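You operate a simulated robot arm through the tools that you are given. There is no shell and no other tool.

You are at the controls of a simulated two-armed robot. One attempt, no reset.

Task
Set the current to 3 and join the two clamped thick rods.
Fine: guard closed and white lever on Press, then hold the green button.

It is judged by the outcome, as a careful person would: the job done as asked, and still so three seconds after it is handed in. It fails if anything else is knocked over, pushed out of place, dropped, spilled or broken.

Robot
Two 7-joint arms with fingered hands on one trunk that stands fixed in place. Base frame: the origin is at the foot of the trunk, x ahead of it, y to its left, z up. Readings come in cm, degrees, newtons and seconds.
The left shoulder is at [5, 21.4, 86.9], the right one opposite. With the tool pointing down near the work surface each hand reaches from about 38 to 88 cm from the base axis, measured 20 degrees to its own side. Payload 3 kg a hand.
The TCP of each hand is the grasp point between the finger pads, 2.6 cm short of the fingertips. In the tool frame z runs along the fingers and y along their closing line. Largest opening 13.2 cm; the body of the gripper starts 7.3 cm behind the TCP. The gripper is a hand of 3 fingers: y runs from the thumb to the fingers, the wrist lies at [0, 0, -22.9] in the tool frame, and closing takes about 1.5 s.
Orientation is that of the tool frame in the base frame, as a unit quaternion [x, y, z, w]. With the fingers straight down and closing along the base's y, the tool's x points along the base's -x, its y along +y and its z along -z.

Tools
- The arms move only by the tool nudge_tool. It takes "left_plan", "right_plan" or both (then of equal length, played together; a hand with none holds still); each is a list of rows, each a list of 7 numbers: the shift along the tool's x, y, z in units of 20 mm (1.0 is 20 mm), then the turn, a rotation vector about the tool's x, y, z in units of 4 degrees (1.0 is 4 degrees), then the finger opening in cm, from 0 to 13.2. In form: [[dx, dy, dz, ax, ay, az, jaw], ...]. A call has 1 to 20 rows; each row shifts and turns the commanded pose from where the row before left it, along the tool's axes as they then stand. A call with a number of a shift or a turn outside -1 to 1 is refused whole. Each row takes 0.2 s and may step no farther than 5 cm and 8.6 degrees from the row before; otherwise, or with a gripper value out of range, the whole call is refused. A pose out of reach is approached as far as the arm can. The call stops where the force on the tool passes 40 N (or 10 N more than at its start, if that is more) or the arm is blocked; 0.2 s more then pass. The fingers move at their own pace (about 7.2 cm/s each) and stop on an object; they squeeze with about 32 N. The grip force told is the motor's: it shows also when the fingers shut on nothing. Time passes only in rows, and 0.2 s behind the last, so rows that do not move let the fingers close. The reply holds the time, the measured pose of the TCP, the force on the tool along the base axes, the opening and the grip force, in the units named above and with some noise, with the torque about the TCP (base axes, N m) and any sound that the robot's microphone picked up.
- Cameras (640 x 400 px; columns grow to the right, rows downward): "scene" is now at [3.57, -1.02, 150.64]; the picture's right is [-0.14, -0.99, 0.00], its down [-0.58, 0.08, -0.81] and it looks along [0.80, -0.12, -0.59] (base axes); focal length 376 px, centre (320, 200). "left" rides on the left gripper at [-6.2, 0.3, -9.2] in its tool frame; the picture's right is [-0.05, -1.00, 0.00], its down [0.83, -0.04, -0.56] and it looks along [0.55, -0.03, 0.83] (tool axes); focal length 230 px, centre (320, 200). "right" rides on the right gripper at [6.2, 0.3, -9.2] in its tool frame; the picture's right is [-0.05, 1.00, 0.00], its down [-0.83, -0.04, -0.56] and it looks along [-0.55, -0.03, 0.83] (tool axes); focal length 230 px, centre (320, 200). There is no depth. A picture from a camera that has moved, and an enlarged one, comes with that camera's place and axes in the base frame and with its lens.
- get_image(camera): a new picture of that camera. No time passes.
- grasp_type(shape, hand): the hand has 3 fingers and takes this shape, open, in about a second: jaw (thumb against the fingers, like two jaws); tri (thumb and two fingers); tip (a fingertip pinch); poke (one finger out to press); point (the index stretched); flat (the hand flat); cup (the hand cupped); fist (a fist). The gripper value then closes the fingers along that shape, each until it touches; the sizes above hold for jaw. It gives what a move gives, with no picture.
- aim_head(pan, tilt): turns the head with the scene camera to pan (to the left, within 86 degrees either way) and tilt (down, from -29 to 69), counted from straight ahead of the robot. It gives what a move gives.
- enlarge(camera, box): a new picture of the part [left, top, right, bottom] of that camera's present view, enlarged. No time passes.
- finish_job(): hands the job in; it is judged then, once.

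Places have to be worked out from the pictures, the camera data and where the tool is seen. Open the grippers and draw the arms clear of the work before you hand the job in, unless the task says otherwise.

The tools are called after "Call:" as a command line: name --argument value ..., lists and objects as JSON in quotes. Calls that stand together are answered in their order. nudge_tool: Moves the arms, as the interface text tells. Its arguments: {"type":"object","properties":{"left_plan":{"type":"array"},"right_plan":{"type":"array"}},"required":[]} The other tools are called the same way: grasp_type (shape, hand) gives the hand a shape; aim_head (pan, tilt) turns the head that bears the scene camera; get_image (camera) takes a picture; enlarge (camera, box) takes an enlarged picture of a part of a camera's view; finish_job () hands the job in.

At the start:

```text
time: 0.0
left_ee_pos: [51.96, 12.29, 117.44]
left_ee_rot: [0.066, 0.998, 0.0, 0.001]
left_contact_force: [-0.6, 0.3, 0.7]
left_ft_torque: [0.04, 0.01, 0.02]
left_width: 13.19
left_grip_force: 0.1
left_shape: jaw
right_ee_pos: [37.16, -22.76, 123.98]
right_ee_rot: [0.066, 0.998, 0.0, 0.001]
right_contact_force: [0.3, -0.4, -0.1]
right_ft_torque: [-0.01, 0.03, 0.02]
right_width: 13.2
right_grip_force: 0.0
right_shape: jaw
head pan, tilt: [-8.3, 35.9]
```

scene: 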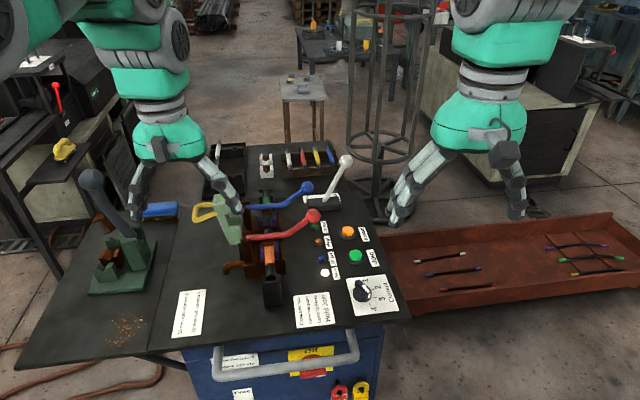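
right: 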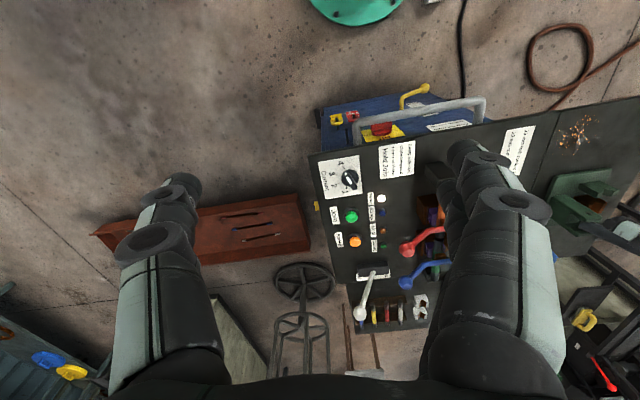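
left: 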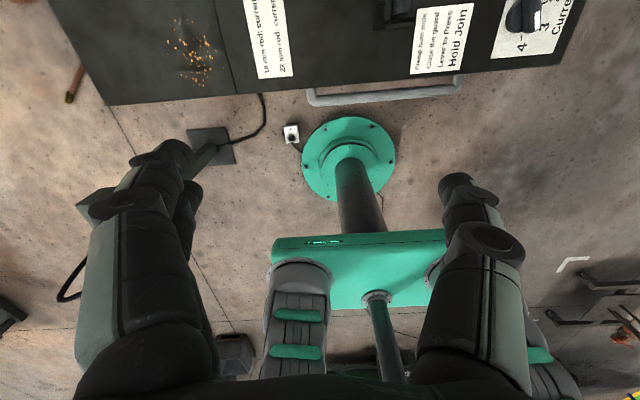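

The scene shows a bench with a welding machine: dial, buttons, levers. I'll enlarge the important parts of the view before moving.

Call:
enlarge --camera "scene" --box '[180, 140, 420, 320]'

Call:
enlarge --camera "scene" --box '[280, 210, 420, 330]'

Call:
enlarge --camera "right" --box '[300, 100, 460, 340]'

Call:
enlarge --camera "left" --box '[220, 0, 600, 120]'

```text
2.22 times, centred on (300, 230) of scene
camera zoom: at [3.57, -1.02, 150.64], right [-0.14, -0.99, 0.0], down [-0.58, 0.08, -0.81], along [0.8, -0.12, -0.59], focal length 835 px, centre (364, 133)
```

zoom: 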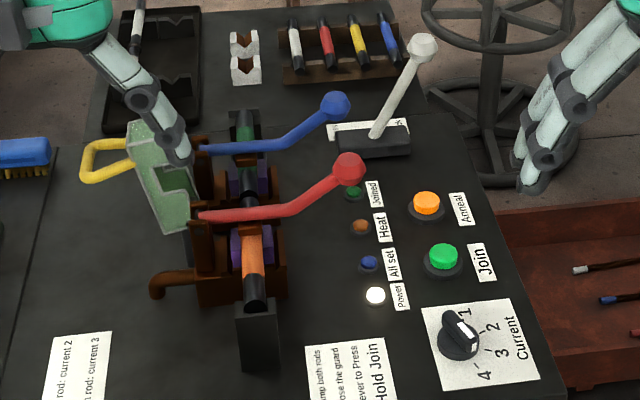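

```text
3.33 times, centred on (350, 270) of scene
camera zoom: at [3.57, -1.02, 150.64], right [-0.14, -0.99, 0.0], down [-0.58, 0.08, -0.81], along [0.8, -0.12, -0.59], focal length 1253 px, centre (220, -33)
```

zoom: 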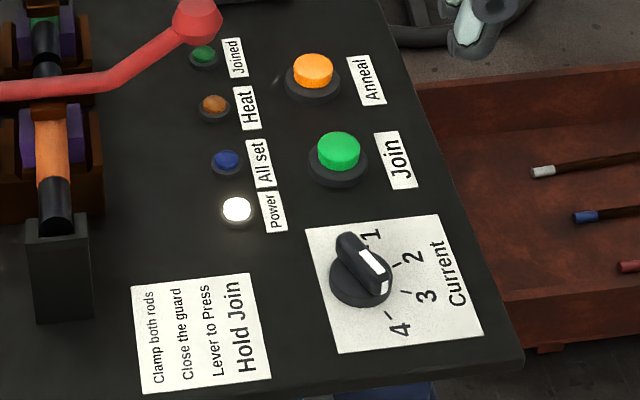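

```text
1.67 times, centred on (380, 220) of right
camera zoom: at [31.22, -21.6, 133.15], right [0.18, 0.98, 0.0], down [0.82, -0.15, 0.56], along [0.55, -0.1, -0.83], focal length 384 px, centre (220, 167)
```

zoom: 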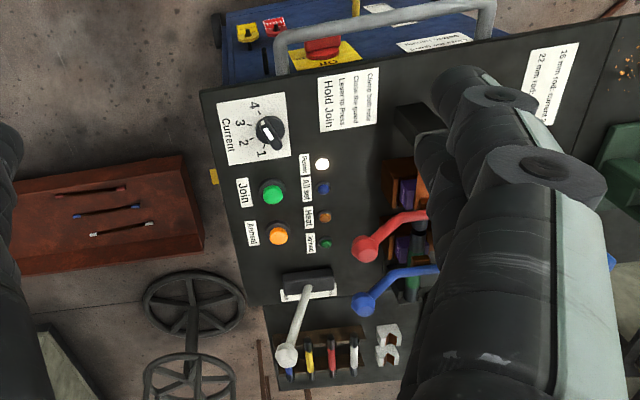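

```text
1.68 times, centred on (410, 60) of left
camera zoom: at [58.15, 11.72, 126.7], right [-0.08, -1.0, 0.0], down [-0.83, 0.07, 0.56], along [-0.55, 0.04, -0.83], focal length 388 px, centre (168, 436)
```

zoom: 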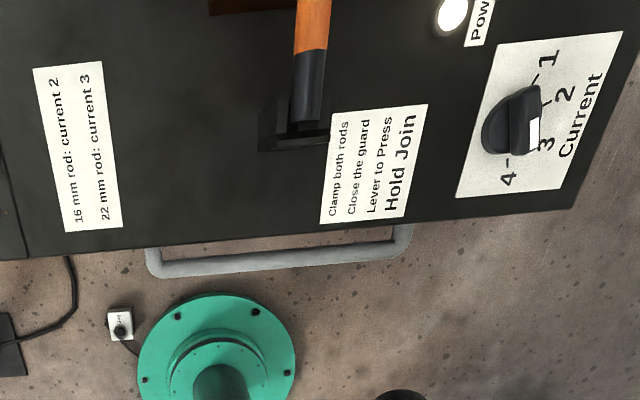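

The dial seems to point near 1–2, with the guard open to the left and the white lever tilted back. I'll zoom further on the dial, the white lever's label, the guard and the clamps.

Call:
enlarge --camera "scene" --box '[340, 265, 404, 325]'

Call:
enlarge --camera "scene" --box '[290, 145, 370, 220]'

Call:
enlarge --camera "scene" --box '[190, 170, 330, 310]'

Call:
enlarge --camera "right" --box '[340, 240, 460, 340]'

Call:
enlarge --camera "right" --box '[315, 145, 375, 205]'

```text
6.67 times, centred on (372, 295) of scene
camera zoom: at [3.57, -1.02, 150.64], right [-0.14, -0.99, 0.0], down [-0.58, 0.08, -0.81], along [0.8, -0.12, -0.59], focal length 2506 px, centre (-27, -433)
```

zoom: 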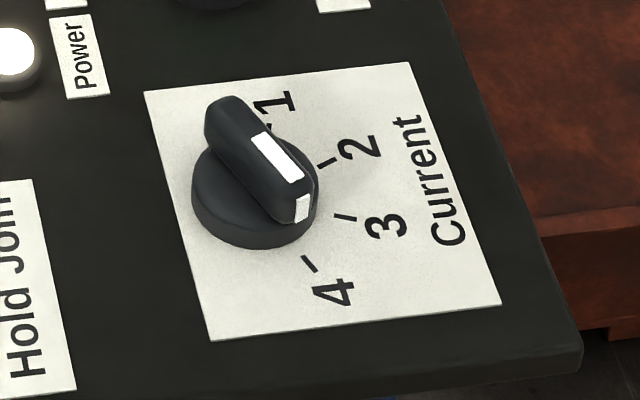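

```text
5.33 times, centred on (330, 182) of scene
camera zoom: at [3.57, -1.02, 150.64], right [-0.14, -0.99, 0.0], down [-0.58, 0.08, -0.81], along [0.8, -0.12, -0.59], focal length 2004 px, centre (267, 293)
```

zoom: 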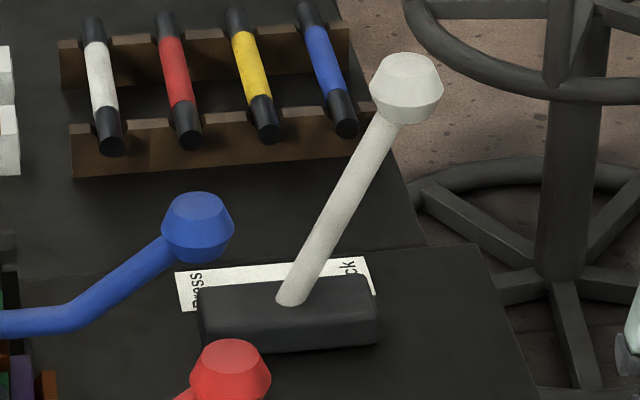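

```text
2.86 times, centred on (260, 240) of scene
camera zoom: at [3.57, -1.02, 150.64], right [-0.14, -0.99, 0.0], down [-0.58, 0.08, -0.81], along [0.8, -0.12, -0.59], focal length 1074 px, centre (491, 86)
```

zoom: 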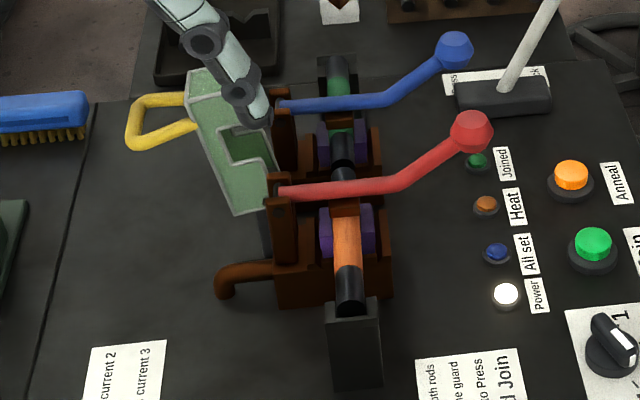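

```text
4.00 times, centred on (400, 290) of right
camera zoom: at [31.22, -21.6, 133.15], right [0.18, 0.98, 0.0], down [0.82, -0.15, 0.56], along [0.55, -0.1, -0.83], focal length 920 px, centre (0, -160)
```

zoom: 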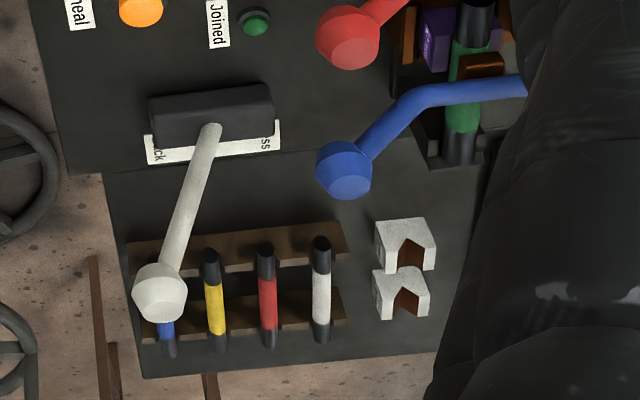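

```text
6.67 times, centred on (345, 175) of right
camera zoom: at [31.22, -21.6, 133.15], right [0.18, 0.98, 0.0], down [0.82, -0.15, 0.56], along [0.55, -0.1, -0.83], focal length 1534 px, centre (153, 367)
```

zoom: 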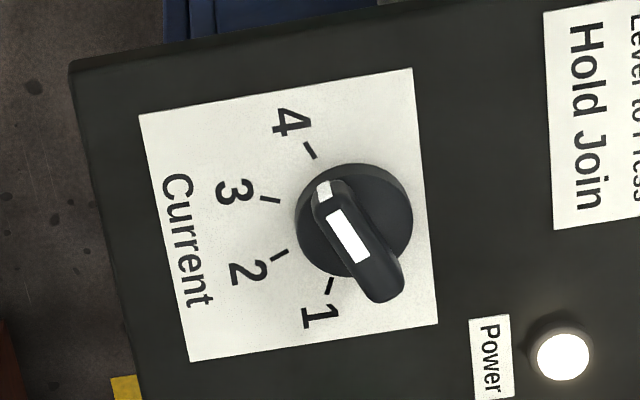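

The panel works out at z≈81.4 cm, with the dial centre near (59.5, −19.2) and its pointer on 4. The white lever leans right to "Back", with its knob near (95, −22, 97). I'll shift the left arm clear to the left to see the guard.

Call:
nudge_tool --left_plan '[[0.3, 1, 0, 0, 0, 0, 13.2], [0.3, 1, 0, 0, 0, 0, 13.2], [0.3, 1, 0, 0, 0, 0, 13.2], [0.3, 1, 0, 0, 0, 0, 13.2], [0.3, 1, 0, 0, 0, 0, 13.2], [0.3, 1, 0, 0, 0, 0, 13.2], [0.3, 1, 0, 0, 0, 0, 13.2]]'

Call:
get_image --camera "scene"

```text
time: 1.6
left_ee_pos: [49.48, 26.78, 117.43]
left_ee_rot: [0.066, 0.998, 0.0, -0.001]
left_contact_force: [-0.3, -0.3, 0.8]
left_ft_torque: [0.03, -0.01, 0.02]
left_width: 13.2
left_grip_force: 0.0
left_shape: jaw
right_ee_pos: [37.35, -22.78, 123.96]
right_ee_rot: [0.066, 0.998, 0.0, 0.0]
right_contact_force: [0.3, -0.3, -0.4]
right_ft_torque: [-0.02, -0.01, 0.0]
right_width: 13.22
right_grip_force: 0.0
right_shape: jaw
head pan, tilt: [-8.3, 35.9]
```

```text
taken
```

scene: 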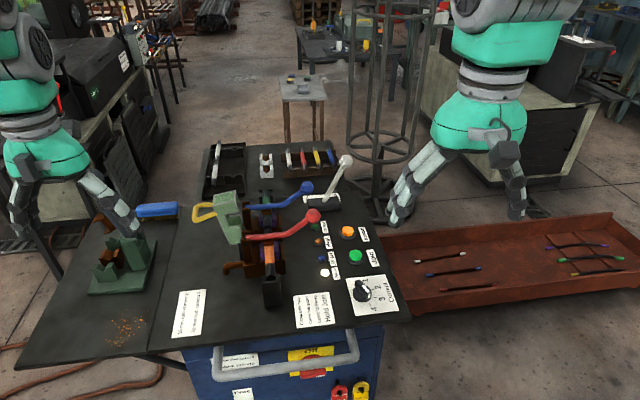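

The guard is now unobstructed, so I'll zoom in on it and on the clamps.

Call:
enlarge --camera "scene" --box '[180, 175, 300, 310]'

Call:
enlarge --camera "scene" --box '[180, 180, 260, 250]'

Call:
enlarge --camera "right" --box '[380, 100, 560, 340]'

Call:
enlarge --camera "scene" --box '[230, 170, 330, 250]'

```text
2.96 times, centred on (240, 242) of scene
camera zoom: at [3.57, -1.02, 150.64], right [-0.14, -0.99, 0.0], down [-0.58, 0.08, -0.81], along [0.8, -0.12, -0.59], focal length 1114 px, centre (557, 74)
```

zoom: 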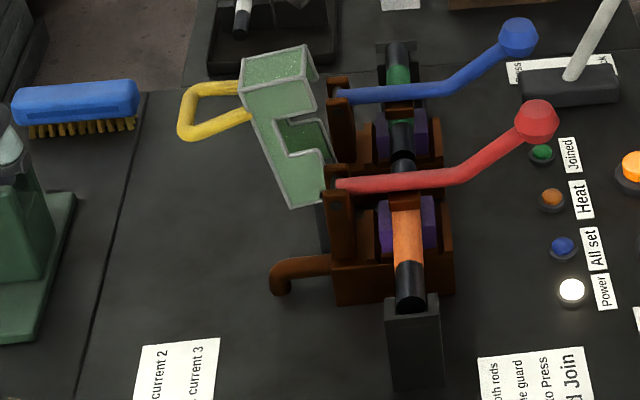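

```text
5.71 times, centred on (220, 215) of scene
camera zoom: at [3.57, -1.02, 150.64], right [-0.14, -0.99, 0.0], down [-0.58, 0.08, -0.81], along [0.8, -0.12, -0.59], focal length 2148 px, centre (891, 114)
```

zoom: 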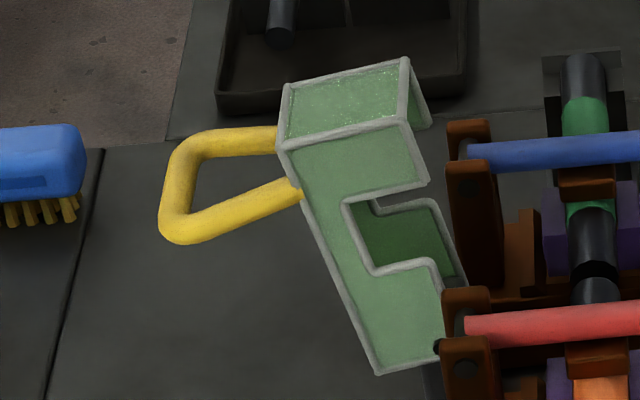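

```text
1.67 times, centred on (470, 220) of right
camera zoom: at [31.22, -21.6, 133.15], right [0.18, 0.98, 0.0], down [0.82, -0.15, 0.56], along [0.55, -0.1, -0.83], focal length 384 px, centre (70, 167)
```

zoom: 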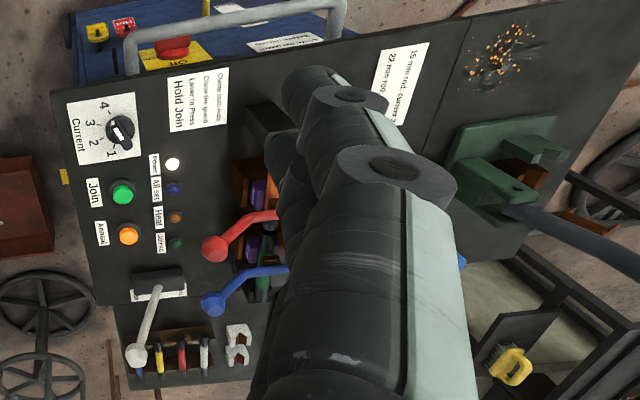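

```text
5.00 times, centred on (280, 210) of scene
camera zoom: at [3.57, -1.02, 150.64], right [-0.14, -0.99, 0.0], down [-0.58, 0.08, -0.81], along [0.8, -0.12, -0.59], focal length 1879 px, centre (520, 150)
```

zoom: 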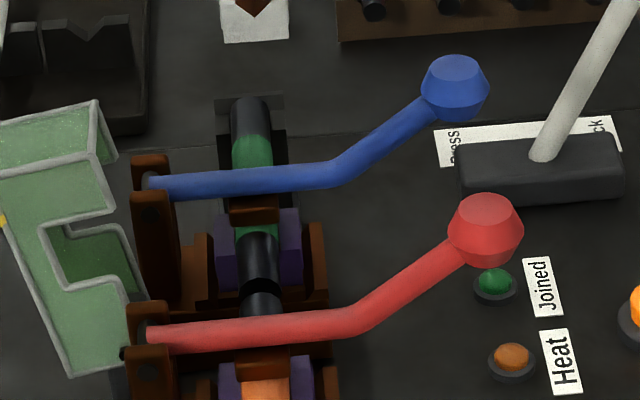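

Key places so far: red knob (71.4, −9.3, 96.8), blue knob (83.2, −9.3, 96.8), green Join button about (70, −20, 83.5), and the yellow guard handle bar about (77.5, 18, 96). I'll start with the dial, bringing the right hand above it and yawing so the closing line is square to the dial's bar.

Call:
nudge_tool --right_plan '[[-0.98, 0.29, 0.9, 0, 0, 0, 8], [-0.98, 0.29, 0.9, 0, 0, 0, 8], [-0.98, 0.29, 0.9, 0, 0, 0, 8], [-0.98, 0.29, 0.9, 0, 0, 0, 8], [-0.98, 0.29, 0.9, 0, 0, 0, 8], [-0.98, 0.29, 0.9, 0, 0, 0, 8], [-0.98, 0.29, 0.9, 0, 0, 0, 8], [-0.98, 0.29, 0.9, 0, 0, 0, 8], [-0.98, 0.29, 0.9, 0, 0, 0, 8], [-0.98, 0.29, 0.9, 0, 0, 0, 8], [-0.98, 0.29, 0.9, 0, 0, 0, 8], [0, 0, 0, 0, 0, -0.92, 8], [0, 0, 0, 0, 0, -0.92, 8], [0, 0, 0, 0, 0, -0.92, 8], [0, 0, 0, 0, 0, -0.92, 8], [0, 0, 0, 0, 0, -0.92, 8], [0, 0, 0, 0, 0, -0.92, 8], [0, 0, 0, 0, 0, -0.92, 8], [0, 0, 0, 0, 0, -0.92, 8]]'

Call:
get_image --camera "right"

Call:
get_image --camera "scene"

```text
time: 5.6
left_ee_pos: [49.45, 26.62, 117.5]
left_ee_rot: [0.065, 0.998, 0.0, 0.0]
left_contact_force: [0.2, 0.5, 0.1]
left_ft_torque: [0.02, -0.03, 0.01]
left_width: 13.22
left_grip_force: 0.0
left_shape: jaw
right_ee_pos: [59.34, -19.13, 104.22]
right_ee_rot: [-0.19, 0.982, 0.0, 0.0]
right_contact_force: [0.2, -0.8, -1.3]
right_ft_torque: [0.01, -0.01, 0.02]
right_width: 8.07
right_grip_force: 0.0
right_shape: jaw
head pan, tilt: [-8.3, 35.9]
```

```text
taken
camera right: at [53.6, -21.16, 113.35], right [-0.33, 0.95, 0.0], down [0.79, 0.27, 0.56], along [0.52, 0.18, -0.83], focal length 230 px, centre (320, 200)
```

right: 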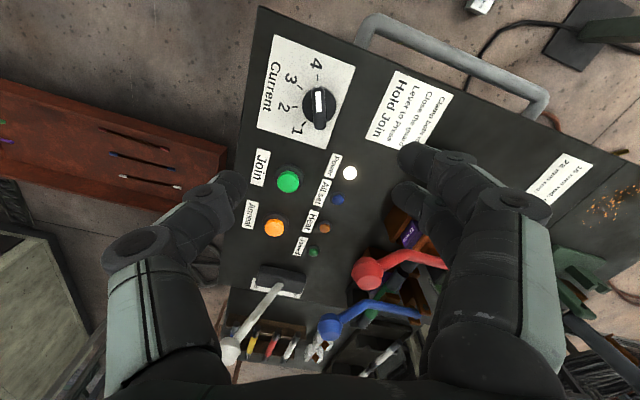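

```text
taken
```

scene: 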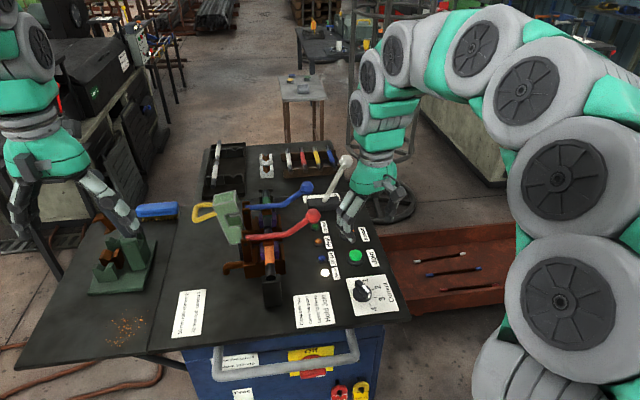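

The hand is above the dial with its closing line square to the bar. I'll zoom in on the knob to check its centre and heights.

Call:
enlarge --camera "right" --box '[260, 40, 380, 160]'

Call:
enlarge --camera "scene" --box '[320, 150, 420, 320]'

```text
3.33 times, centred on (320, 100) of right
camera zoom: at [53.6, -21.16, 113.35], right [-0.33, 0.95, 0.0], down [0.79, 0.27, 0.56], along [0.52, 0.18, -0.83], focal length 767 px, centre (320, 533)
```

zoom: 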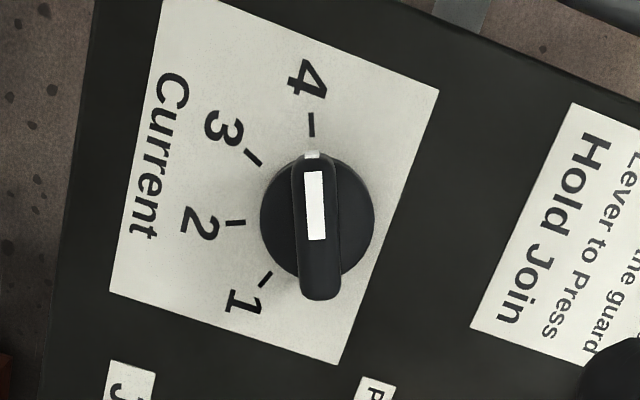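

```text
2.35 times, centred on (370, 235) of scene
camera zoom: at [3.57, -1.02, 150.64], right [-0.14, -0.99, 0.0], down [-0.58, 0.08, -0.81], along [0.8, -0.12, -0.59], focal length 884 px, centre (202, 118)
```

zoom: 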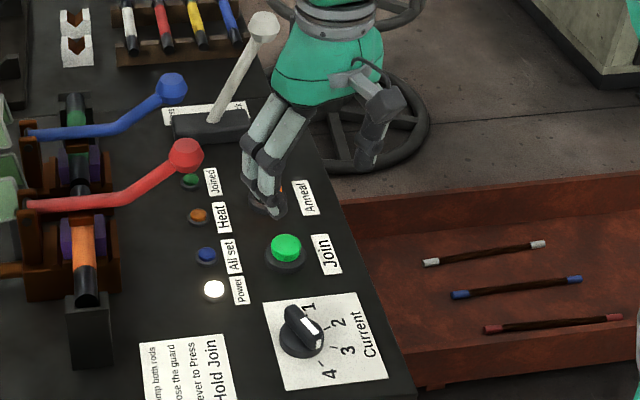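

The bar is centred under the hand and clearly points at 4, so it needs 45° counter-clockwise seen from above. I'll descend to just above it with the fingers straddling.

Call:
nudge_tool --right_plan '[[0.05, -0.08, 1, 0, 0, 0, 6], [0, 0, 1, 0, 0, 0, 6], [0, 0, 1, 0, 0, 0, 6], [0, 0, 1, 0, 0, 0, 6], [0, 0, 1, 0, 0, 0, 6], [0, 0, 1, 0, 0, 0, 6], [0, 0, 1, 0, 0, 0, 6], [0, 0, 1, 0, 0, 0, 6], [0, 0, 0, 0, 0, 0, 6]]'

Call:
enlarge --camera "scene" --box '[320, 230, 420, 320]'

Call:
get_image --camera "right"

```text
time: 7.6
left_ee_pos: [49.53, 26.67, 117.47]
left_ee_rot: [0.065, 0.998, 0.0, 0.0]
left_contact_force: [-1.0, -0.8, 0.2]
left_ft_torque: [0.01, 0.01, 0.02]
left_width: 13.2
left_grip_force: 0.0
left_shape: jaw
right_ee_pos: [59.28, -19.43, 87.97]
right_ee_rot: [-0.19, 0.982, 0.0, 0.0]
right_contact_force: [-0.3, 0.9, 0.5]
right_ft_torque: [-0.01, 0.01, 0.03]
right_width: 6.06
right_grip_force: 0.0
right_shape: jaw
head pan, tilt: [-8.3, 35.9]
```

```text
4.44 times, centred on (370, 275) of scene
camera zoom: at [3.57, -1.02, 150.64], right [-0.14, -0.99, 0.0], down [-0.58, 0.08, -0.81], along [0.8, -0.12, -0.59], focal length 1670 px, centre (98, -133)
```

zoom: 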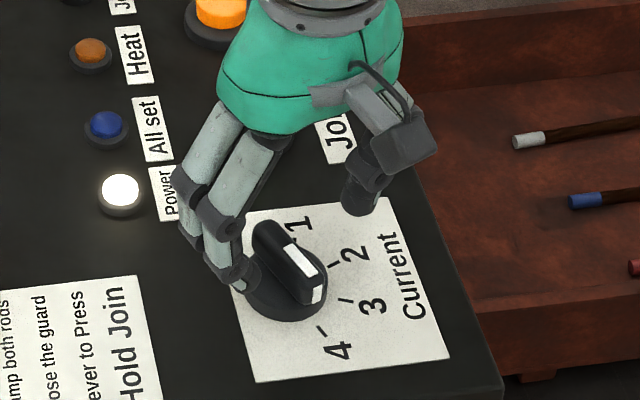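

```text
taken
camera right: at [53.63, -21.37, 97.29], right [-0.32, 0.95, 0.0], down [0.79, 0.27, 0.56], along [0.53, 0.18, -0.83], focal length 230 px, centre (320, 200)
```

right: 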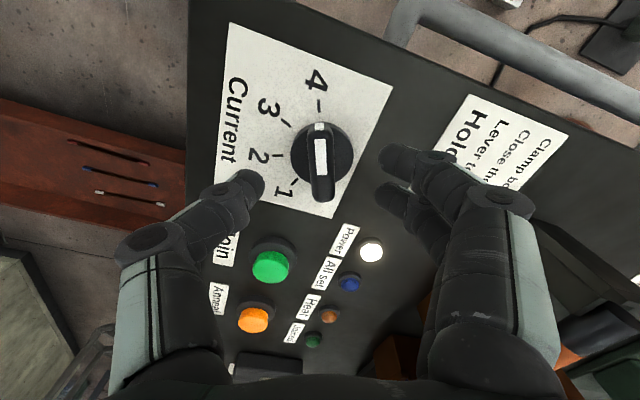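

The fingers straddle the bar cleanly. I'll descend about 2 cm more and then close gently on the bar.

Call:
nudge_tool --right_plan '[[0, 0, 0.5, 0, 0, 0, 6], [0, 0, 0.5, 0, 0, 0, 6], [0, 0, 0, 0, 0, 0, 4], [0, 0, 0, 0, 0, 0, 3], [0, 0, 0, 0, 0, 0, 2.4], [0, 0, 0, 0, 0, 0, 2.4]]'

Call:
enlarge --camera "scene" --box '[320, 230, 420, 320]'

Call:
enlarge --camera "right" --box '[200, 80, 440, 240]'

```text
time: 9.0
left_ee_pos: [49.54, 26.7, 117.44]
left_ee_rot: [0.066, 0.998, 0.0, 0.0]
left_contact_force: [-0.2, -0.2, 0.0]
left_ft_torque: [0.0, 0.02, 0.02]
left_width: 13.19
left_grip_force: 0.0
left_shape: jaw
right_ee_pos: [59.49, -19.33, 86.1]
right_ee_rot: [-0.19, 0.982, 0.0, 0.0]
right_contact_force: [0.2, -0.1, -0.5]
right_ft_torque: [0.01, -0.03, 0.02]
right_width: 2.45
right_grip_force: 0.1
right_shape: jaw
head pan, tilt: [-8.3, 35.9]
```

```text
4.44 times, centred on (370, 275) of scene
camera zoom: at [3.57, -1.02, 150.64], right [-0.14, -0.99, 0.0], down [-0.58, 0.08, -0.81], along [0.8, -0.12, -0.59], focal length 1670 px, centre (98, -133)
```

zoom: 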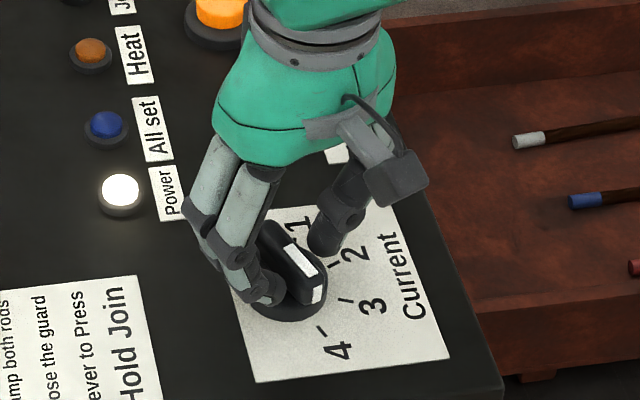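

```text
2.50 times, centred on (320, 160) of right
camera zoom: at [53.63, -21.25, 95.26], right [-0.33, 0.95, 0.0], down [0.79, 0.27, 0.56], along [0.52, 0.18, -0.83], focal length 575 px, centre (320, 300)
```

zoom: 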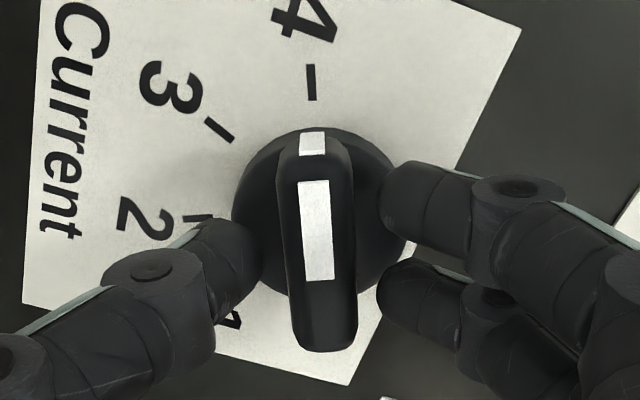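

The fingertips lie on either side of the bar. I'll lower by 3 mm and close until they grip.

Call:
nudge_tool --right_plan '[[0, 0, 0.15, 0, 0, 0, 2.2], [0, 0, 0, 0, 0, 0, 1.6], [0, 0, 0, 0, 0, 0, 1.2], [0, 0, 0, 0, 0, 0, 1.0], [0, 0, 0, 0, 0, 0, 1.0]]'

Call:
enlarge --camera "right" --box '[200, 80, 440, 240]'

```text
time: 10.2
left_ee_pos: [49.55, 26.71, 117.35]
left_ee_rot: [0.066, 0.998, 0.0, -0.001]
left_contact_force: [0.4, 0.4, 0.3]
left_ft_torque: [-0.02, 0.04, 0.01]
left_width: 13.21
left_grip_force: 0.1
left_shape: jaw
right_ee_pos: [59.37, -19.45, 85.77]
right_ee_rot: [-0.191, 0.982, -0.001, 0.0]
right_contact_force: [-0.9, 0.5, -6.3]
right_ft_torque: [0.01, 0.02, 0.03]
right_width: 1.02
right_grip_force: 32.1
right_shape: jaw
head pan, tilt: [-8.3, 35.9]
```

```text
2.50 times, centred on (320, 160) of right
camera zoom: at [53.58, -21.33, 94.97], right [-0.33, 0.95, 0.0], down [0.79, 0.27, 0.55], along [0.52, 0.18, -0.83], focal length 575 px, centre (320, 300)
```

zoom: 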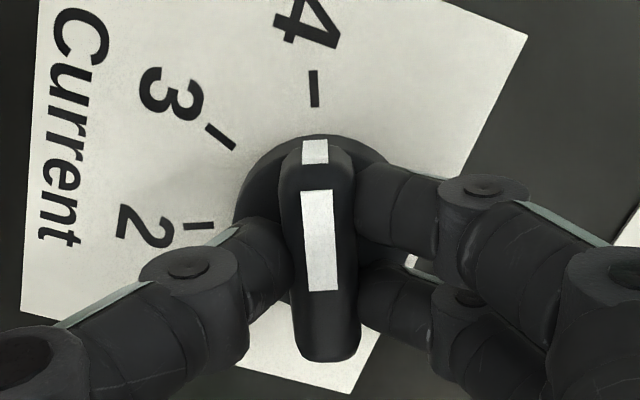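

The bar is gripped (32 N). I'll turn it −45° about the tool z axis (counter-clockwise from above) and check.

Call:
nudge_tool --right_plan '[[0, 0, 0, 0, 0, -0.9, 1.0], [0, 0, 0, 0, 0, -0.9, 1.0], [0, 0, 0, 0, 0, -0.9, 1.0], [0, 0, 0, 0, 0, -0.9, 1.0], [0, 0, 0, 0, 0, -0.9, 1.0], [0, 0, 0, 0, 0, -0.9, 1.0], [0, 0, 0, 0, 0, -0.9, 1.0], [0, 0, 0, 0, 0, -0.9, 1.0], [0, 0, 0, 0, 0, -0.9, 1.0], [0, 0, 0, 0, 0, -0.9, 1.0], [0, 0, 0, 0, 0, -0.9, 1.0], [0, 0, 0, 0, 0, -0.9, 1.0], [0, 0, 0, 0, 0, -0.45, 1.0], [0, 0, 0, 0, 0, 0, 1.0]]'

Call:
enlarge --camera "right" --box '[200, 80, 440, 240]'

Call:
enlarge --camera "scene" --box '[320, 230, 420, 320]'

```text
time: 13.2
left_ee_pos: [49.47, 26.64, 117.45]
left_ee_rot: [0.065, 0.998, 0.0, 0.0]
left_contact_force: [-0.2, -0.1, -0.9]
left_ft_torque: [0.01, 0.04, 0.02]
left_width: 13.17
left_grip_force: 0.1
left_shape: jaw
right_ee_pos: [59.33, -19.35, 85.66]
right_ee_rot: [-0.552, 0.834, 0.0, 0.0]
right_contact_force: [8.3, -6.9, -9.5]
right_ft_torque: [-0.11, -0.15, -0.02]
right_width: 0.95
right_grip_force: 32.5
right_shape: jaw
head pan, tilt: [-8.3, 35.9]
```

```text
2.50 times, centred on (320, 160) of right
camera zoom: at [56.74, -24.91, 95.02], right [-0.9, 0.44, 0.0], down [0.36, 0.75, 0.56], along [0.24, 0.5, -0.83], focal length 575 px, centre (320, 300)
```

zoom: 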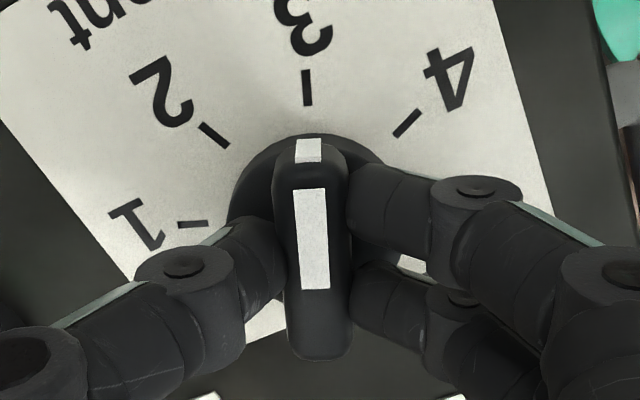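

```text
4.44 times, centred on (370, 275) of scene
camera zoom: at [3.59, -1.03, 150.64], right [-0.14, -0.99, 0.0], down [-0.58, 0.08, -0.81], along [0.8, -0.12, -0.59], focal length 1670 px, centre (98, -133)
```

zoom: 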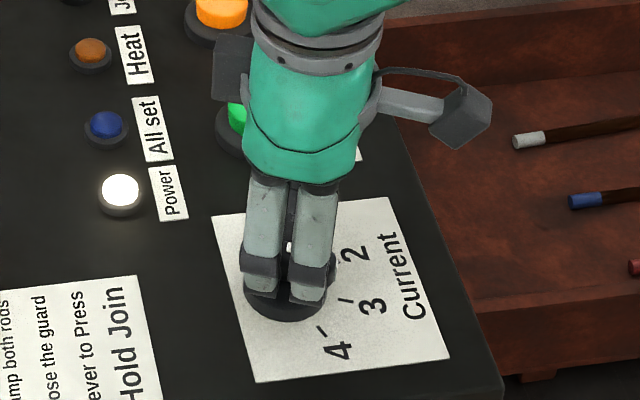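

The pointer is now on 3. I'll open the fingers and lift straight up.

Call:
nudge_tool --right_plan '[[0, 0, 0, 0, 0, 0, 2], [0, 0, 0, 0, 0, 0, 4], [0, 0, 0, 0, 0, 0, 5.5], [0, 0, 0, 0, 0, 0, 5.5], [0, 0, -0.6, 0, 0, 0, 5.5], [0, 0, -1, 0, 0, 0, 5.5], [0, 0, -1, 0, 0, 0, 5.5], [0, 0, -1, 0, 0, 0, 5.5], [0, 0, -1, 0, 0, 0, 5.5], [0, 0, -1, 0, 0, 0, 5.5], [0, 0, -1, 0, 0, 0, 5.5], [0, 0, -1, 0, 0, 0, 5.5], [0, 0, -1, 0, 0, 0, 5.5]]'

Call:
get_image --camera "right"

Call:
enlarge --camera "scene" --box '[300, 210, 420, 320]'

```text
time: 16.0
left_ee_pos: [49.51, 26.62, 117.45]
left_ee_rot: [0.065, 0.998, 0.0, 0.0]
left_contact_force: [-0.9, 0.6, -1.1]
left_ft_torque: [-0.01, -0.03, 0.0]
left_width: 13.18
left_grip_force: 0.1
left_shape: jaw
right_ee_pos: [59.34, -19.73, 103.08]
right_ee_rot: [-0.552, 0.834, 0.0, -0.001]
right_contact_force: [0.7, 0.0, 0.2]
right_ft_torque: [-0.02, -0.01, 0.02]
right_width: 5.47
right_grip_force: 0.0
right_shape: jaw
head pan, tilt: [-8.3, 35.9]
```

```text
taken
camera right: at [56.78, -25.08, 112.23], right [-0.9, 0.44, 0.0], down [0.36, 0.75, 0.55], along [0.24, 0.5, -0.83], focal length 230 px, centre (320, 200)
```

right: 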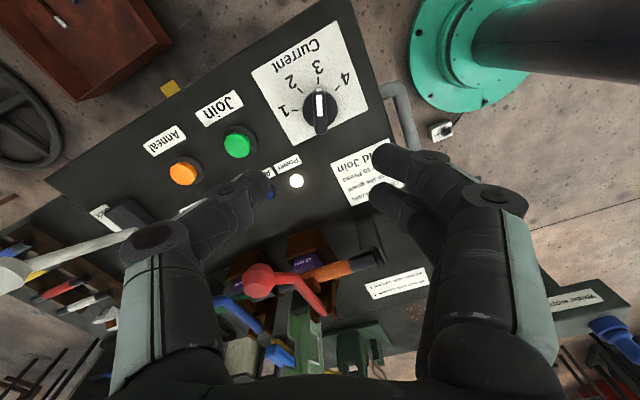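

```text
3.64 times, centred on (360, 265) of scene
camera zoom: at [3.57, -1.02, 150.64], right [-0.14, -0.99, 0.0], down [-0.58, 0.08, -0.81], along [0.8, -0.12, -0.59], focal length 1367 px, centre (174, -36)
```

zoom: 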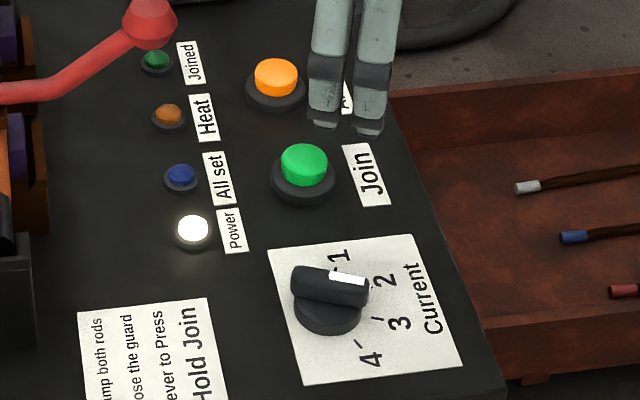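

The dial reads 3. Next is the guard with the left arm. I'll bring the left hand, fingers narrowed, above and left of the guard at a safe height, clear of the shear lever tip near (75, 37, 109).

Call:
nudge_tool --left_plan '[[-1, 0.15, 0, 0, 0, 0, 4], [-1, 0.15, 0, 0, 0, 0, 4], [-1, 0.15, 0, 0, 0, 0, 4], [-1, 0.15, 0, 0, 0, 0, 4], [-1, 0.15, 0, 0, 0, 0, 4], [-1, 0.15, 0, 0, 0, 0, 4], [-1, 0.15, 0, 0, 0, 0, 4], [-1, 0.15, 0, 0, 0, 0, 4], [-1, 0.15, 0, 0, 0, 0, 4], [-1, 0.15, 0, 0, 0, 0, 4], [-1, 0.15, 0, 0, 0, 0, 4], [-1, 0.15, 0, 0, 0, 0, 4]]'

Call:
get_image --camera "left"

Call:
get_image --camera "scene"

```text
time: 18.6
left_ee_pos: [66.84, 26.82, 117.36]
left_ee_rot: [0.066, 0.998, -0.001, 0.0]
left_contact_force: [-0.4, 0.1, 0.1]
left_ft_torque: [0.04, 0.01, -0.01]
left_width: 4.01
left_grip_force: 0.0
left_shape: jaw
left hand out of reach, approached as far as the arm can: row 9, 10, 11, 12
right_ee_pos: [59.44, -19.7, 103.06]
right_ee_rot: [-0.552, 0.834, 0.0, 0.0]
right_contact_force: [0.0, -0.2, -0.4]
right_ft_torque: [0.03, -0.02, -0.01]
right_width: 5.47
right_grip_force: 0.0
right_shape: jaw
head pan, tilt: [-8.3, 35.9]
```

```text
taken
camera left: at [73.01, 26.42, 126.63], right [-0.08, -1.0, 0.0], down [-0.83, 0.07, 0.56], along [-0.55, 0.04, -0.83], focal length 230 px, centre (320, 200)
```

left: 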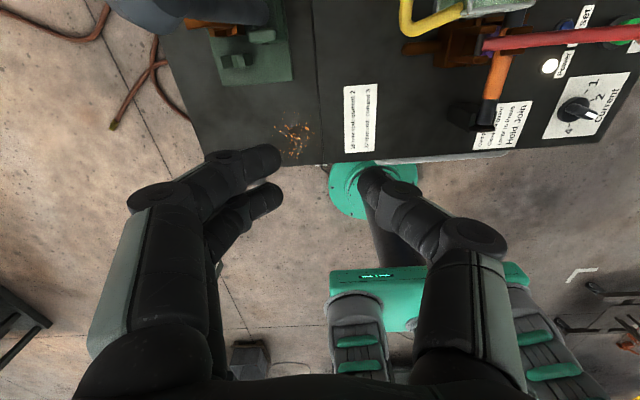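

```text
taken
```

scene: 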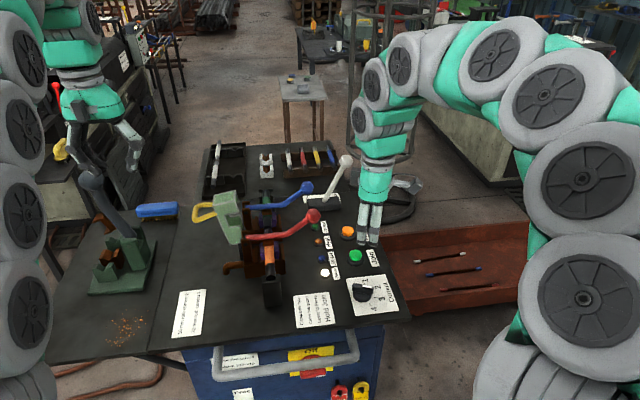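

Straight-down the arm runs out of reach here, so I'll pitch the left tool 30° forward. That brings the wrist back toward the robot and also makes the left camera look straight down.

Call:
nudge_tool --left_plan '[[0.3, 0, 0, 0, -0.94, 0, 4], [0, 0, 0, 0, -0.94, 0, 4], [0, 0, 0, 0, -0.94, 0, 4], [0, 0, 0, 0, -0.94, 0, 4], [0, 0, 0, 0, -0.94, 0, 4], [0, 0, 0, 0, -0.94, 0, 4], [0, 0, 0, 0, -0.94, 0, 4], [0, 0, 0, 0, -0.94, 0, 4]]'

Call:
get_image --camera "left"

```text
time: 20.4
left_ee_pos: [66.11, 27.0, 117.45]
left_ee_rot: [0.063, 0.964, -0.017, 0.258]
left_contact_force: [-0.5, 0.0, -0.2]
left_ft_torque: [0.0, -0.03, 0.0]
left_width: 4.04
left_grip_force: 0.0
left_shape: jaw
right_ee_pos: [59.47, -19.81, 102.97]
right_ee_rot: [-0.552, 0.834, 0.0, 0.0]
right_contact_force: [0.0, -0.4, 0.1]
right_ft_torque: [0.01, -0.03, 0.02]
right_width: 5.46
right_grip_force: 0.0
right_shape: jaw
head pan, tilt: [-8.3, 35.9]
```

```text
taken
camera left: at [66.99, 27.26, 128.53], right [-0.09, -1.0, 0.03], down [-0.99, 0.09, 0.06], along [-0.07, -0.02, -1.0], focal length 230 px, centre (320, 200)
```

left: 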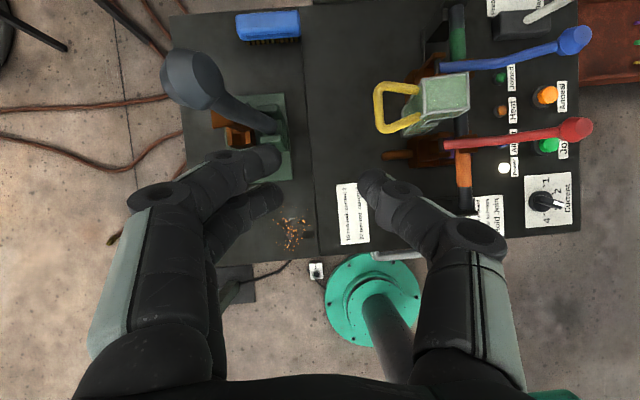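

A near-vertical view of the guard. I'll zoom in on it.

Call:
enlarge --camera "left" --box '[340, 30, 500, 200]'

Call:
enlarge --camera "left" --box '[340, 0, 600, 220]'

Call:
enlarge --camera "left" --box '[130, 0, 330, 200]'

```text
2.35 times, centred on (420, 115) of left
camera zoom: at [66.99, 27.26, 128.53], right [-0.09, -1.0, 0.03], down [-0.99, 0.09, 0.06], along [-0.07, -0.02, -1.0], focal length 541 px, centre (85, 400)
```

zoom: 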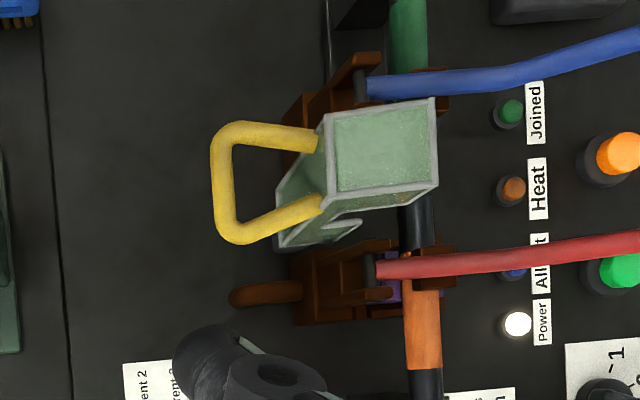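

```text
1.82 times, centred on (470, 110) of left
camera zoom: at [66.99, 27.26, 128.53], right [-0.09, -1.0, 0.03], down [-0.99, 0.09, 0.06], along [-0.07, -0.02, -1.0], focal length 418 px, centre (47, 364)
```

zoom: 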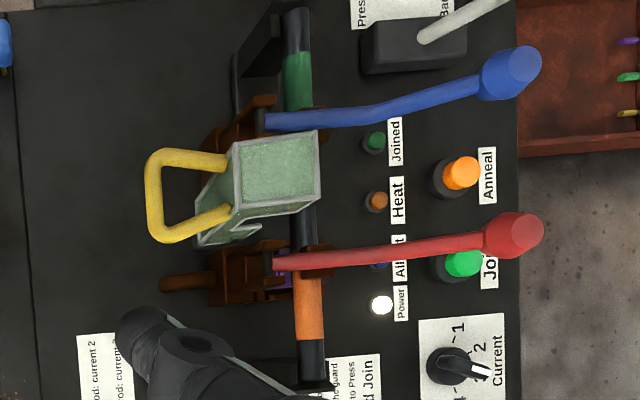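

```text
2.00 times, centred on (230, 100) of left
camera zoom: at [66.99, 27.26, 128.53], right [-0.09, -1.0, 0.03], down [-0.99, 0.09, 0.06], along [-0.07, -0.02, -1.0], focal length 460 px, centre (500, 400)
```

zoom: 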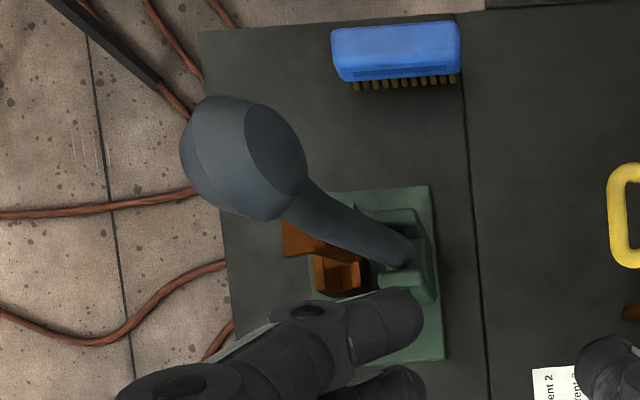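

The guard works out as follows: it leans left about 10° and spans x 74–78.8. The hinge is near (y 8.2, z 89.3). The handle's outer bar is at (76.4, 17.8, 97.1), about 12.4 cm from the hinge. I'll tilt the left hand to point forward, down and right, then come to a pre-grasp point about 8 cm back from the bar.

Call:
nudge_tool --left_plan '[[0, 0, 0, 0.641, -0.06, -0.673, 5], [0, 0, 0, 0.641, -0.06, -0.673, 5], [0, 0, 0, 0.641, -0.06, -0.673, 5], [0, 0, 0, 0.641, -0.06, -0.673, 5], [0, 0, 0, 0.641, -0.06, -0.673, 5], [0, 0, 0, 0.641, -0.06, -0.673, 5], [0, 0, 0, 0.641, -0.06, -0.673, 5], [0.18, 0.02, 0.9, 0, 0, 0, 5], [0.18, 0.02, 0.9, 0, 0, 0, 5], [0.18, 0.02, 0.9, 0, 0, 0, 5], [0.18, 0.02, 0.9, 0, 0, 0, 5], [0.18, 0.02, 0.9, 0, 0, 0, 5], [0.18, 0.02, 0.9, 0, 0, 0, 5], [0, 0, 0.9, 0, 0, 0, 5]]'

Call:
get_image --camera "left"

Call:
get_image --camera "scene"

```text
time: 23.4
left_ee_pos: [70.76, 21.99, 106.46]
left_ee_rot: [-0.056, 0.943, -0.209, 0.254]
left_contact_force: [-0.8, -0.7, -0.2]
left_ft_torque: [0.02, 0.02, -0.01]
left_width: 4.95
left_grip_force: 0.0
left_shape: jaw
right_ee_pos: [59.46, -19.57, 102.9]
right_ee_rot: [-0.552, 0.834, -0.001, 0.0]
right_contact_force: [0.6, 0.3, 0.4]
right_ft_torque: [0.0, -0.02, 0.0]
right_width: 5.46
right_grip_force: 0.1
right_shape: jaw
head pan, tilt: [-8.3, 35.9]
```

```text
taken
camera left: at [71.45, 27.05, 116.39], right [0.05, -0.89, 0.45], down [-1.0, -0.01, 0.08], along [-0.06, -0.45, -0.89], focal length 230 px, centre (320, 200)
```

left: 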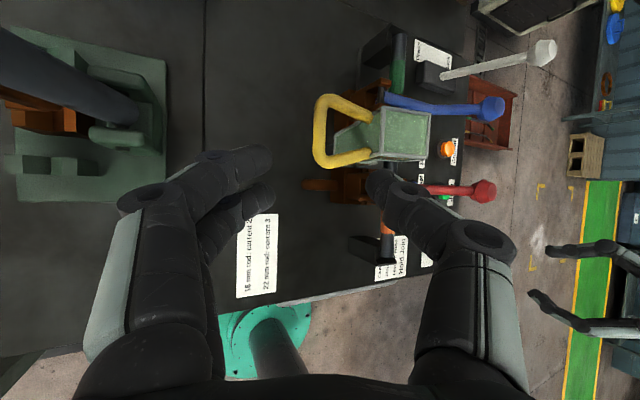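

```text
taken
```

scene: 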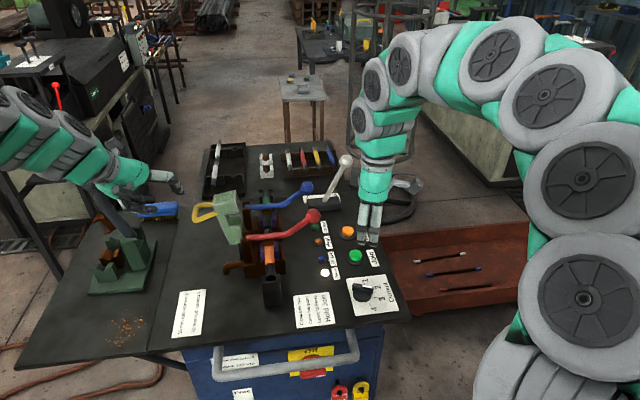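

The bar sits at about (0.2, 0.2, 11.7) in the tool frame, well centred. I'll narrow the opening to 3.6 cm and advance most of the way, then check that the thumb enters the loop.

Call:
enlarge --camera "scene" --box '[90, 130, 290, 280]'

Call:
nudge_tool --left_plan '[[0.12, 0.2, 0, 0, 0, 0, 3.6], [0, 0, 0.7, 0, 0, 0, 3.6], [0, 0, 0.7, 0, 0, 0, 3.6], [0, 0, 0.7, 0, 0, 0, 3.6], [0, 0, 0.7, 0, 0, 0, 3.6], [0, 0, 0.7, 0, 0, 0, 3.6]]'

Call:
get_image --camera "left"

Call:
enlarge --camera "scene" --box '[150, 160, 270, 260]'

```text
2.67 times, centred on (190, 205) of scene
camera zoom: at [3.57, -1.02, 150.64], right [-0.14, -0.99, 0.0], down [-0.58, 0.08, -0.81], along [0.8, -0.12, -0.59], focal length 1002 px, centre (667, 187)
```

zoom: 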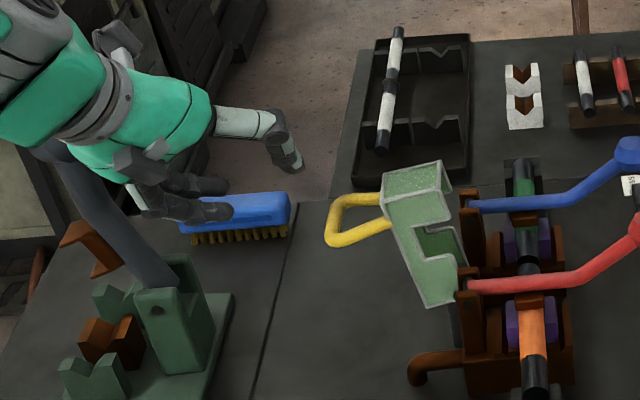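

```text
time: 24.8
left_ee_pos: [73.83, 19.91, 100.61]
left_ee_rot: [-0.056, 0.943, -0.21, 0.253]
left_contact_force: [0.1, -0.1, 0.7]
left_ft_torque: [0.04, 0.01, 0.02]
left_width: 3.6
left_grip_force: 0.1
left_shape: jaw
right_ee_pos: [59.49, -19.58, 103.05]
right_ee_rot: [-0.552, 0.834, 0.0, 0.0]
right_contact_force: [0.5, 0.3, 0.0]
right_ft_torque: [-0.03, 0.0, 0.01]
right_width: 5.46
right_grip_force: 0.0
right_shape: jaw
head pan, tilt: [-8.3, 35.9]
```

```text
taken
camera left: at [74.66, 24.8, 110.54], right [0.04, -0.89, 0.45], down [-1.0, -0.01, 0.08], along [-0.06, -0.45, -0.89], focal length 230 px, centre (320, 200)
```

left: 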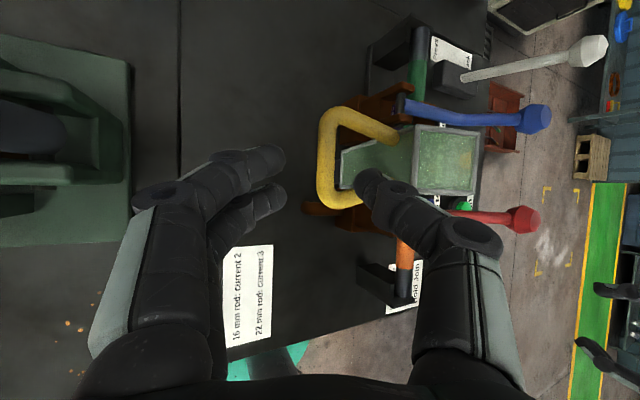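

```text
4.00 times, centred on (210, 210) of scene
camera zoom: at [3.57, -1.02, 150.64], right [-0.14, -0.99, 0.0], down [-0.58, 0.08, -0.81], along [0.8, -0.12, -0.59], focal length 1503 px, centre (760, 160)
```

zoom: 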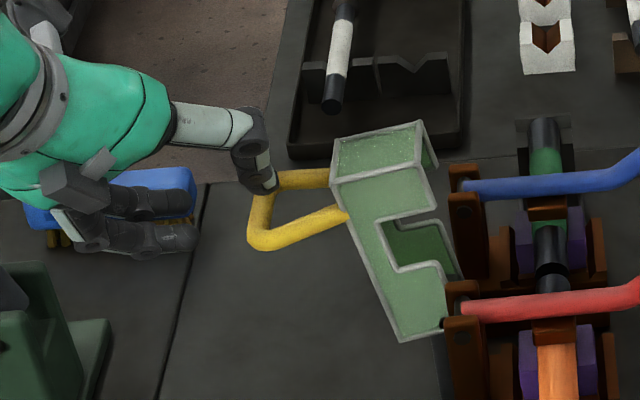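

The thumb tip is above the loop opening, with about 4.9 cm to go along the tool axis. I'll advance so the bar lies between the thumb and fingers.

Call:
nudge_tool --left_plan '[[-0.1, -0.1, 0.6, 0, 0, 0, 3.6], [0, 0, 0.6, 0, 0, 0, 3.6], [0, 0, 0.6, 0, 0, 0, 3.6], [0, 0, 0.5, 0, 0, 0, 3.6]]'

Call:
get_image --camera "left"

Call:
enlarge --camera "scene" --box '[150, 160, 270, 260]'

```text
time: 25.8
left_ee_pos: [76.33, 18.06, 97.28]
left_ee_rot: [-0.055, 0.943, -0.209, 0.254]
left_contact_force: [0.0, -0.6, 0.4]
left_ft_torque: [0.0, -0.02, -0.01]
left_width: 3.64
left_grip_force: 0.0
left_shape: jaw
right_ee_pos: [59.45, -19.53, 102.92]
right_ee_rot: [-0.552, 0.834, 0.0, 0.001]
right_contact_force: [-0.2, 0.9, 0.2]
right_ft_torque: [-0.03, 0.0, -0.05]
right_width: 5.45
right_grip_force: 0.0
right_shape: jaw
head pan, tilt: [-8.3, 35.9]
```

```text
taken
camera left: at [77.22, 22.98, 107.23], right [0.04, -0.89, 0.45], down [-1.0, -0.01, 0.08], along [-0.06, -0.45, -0.89], focal length 230 px, centre (320, 200)
```

left: 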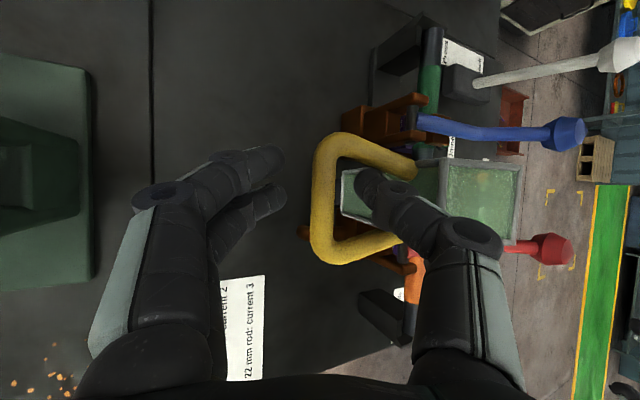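

```text
4.00 times, centred on (210, 210) of scene
camera zoom: at [3.57, -1.02, 150.64], right [-0.14, -0.99, 0.0], down [-0.58, 0.08, -0.81], along [0.8, -0.12, -0.59], focal length 1503 px, centre (760, 160)
```

zoom: 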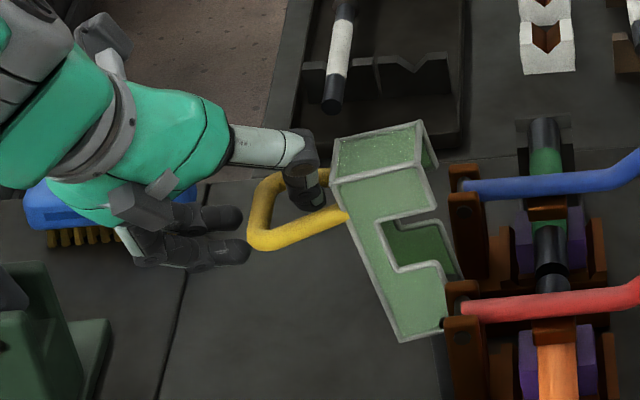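

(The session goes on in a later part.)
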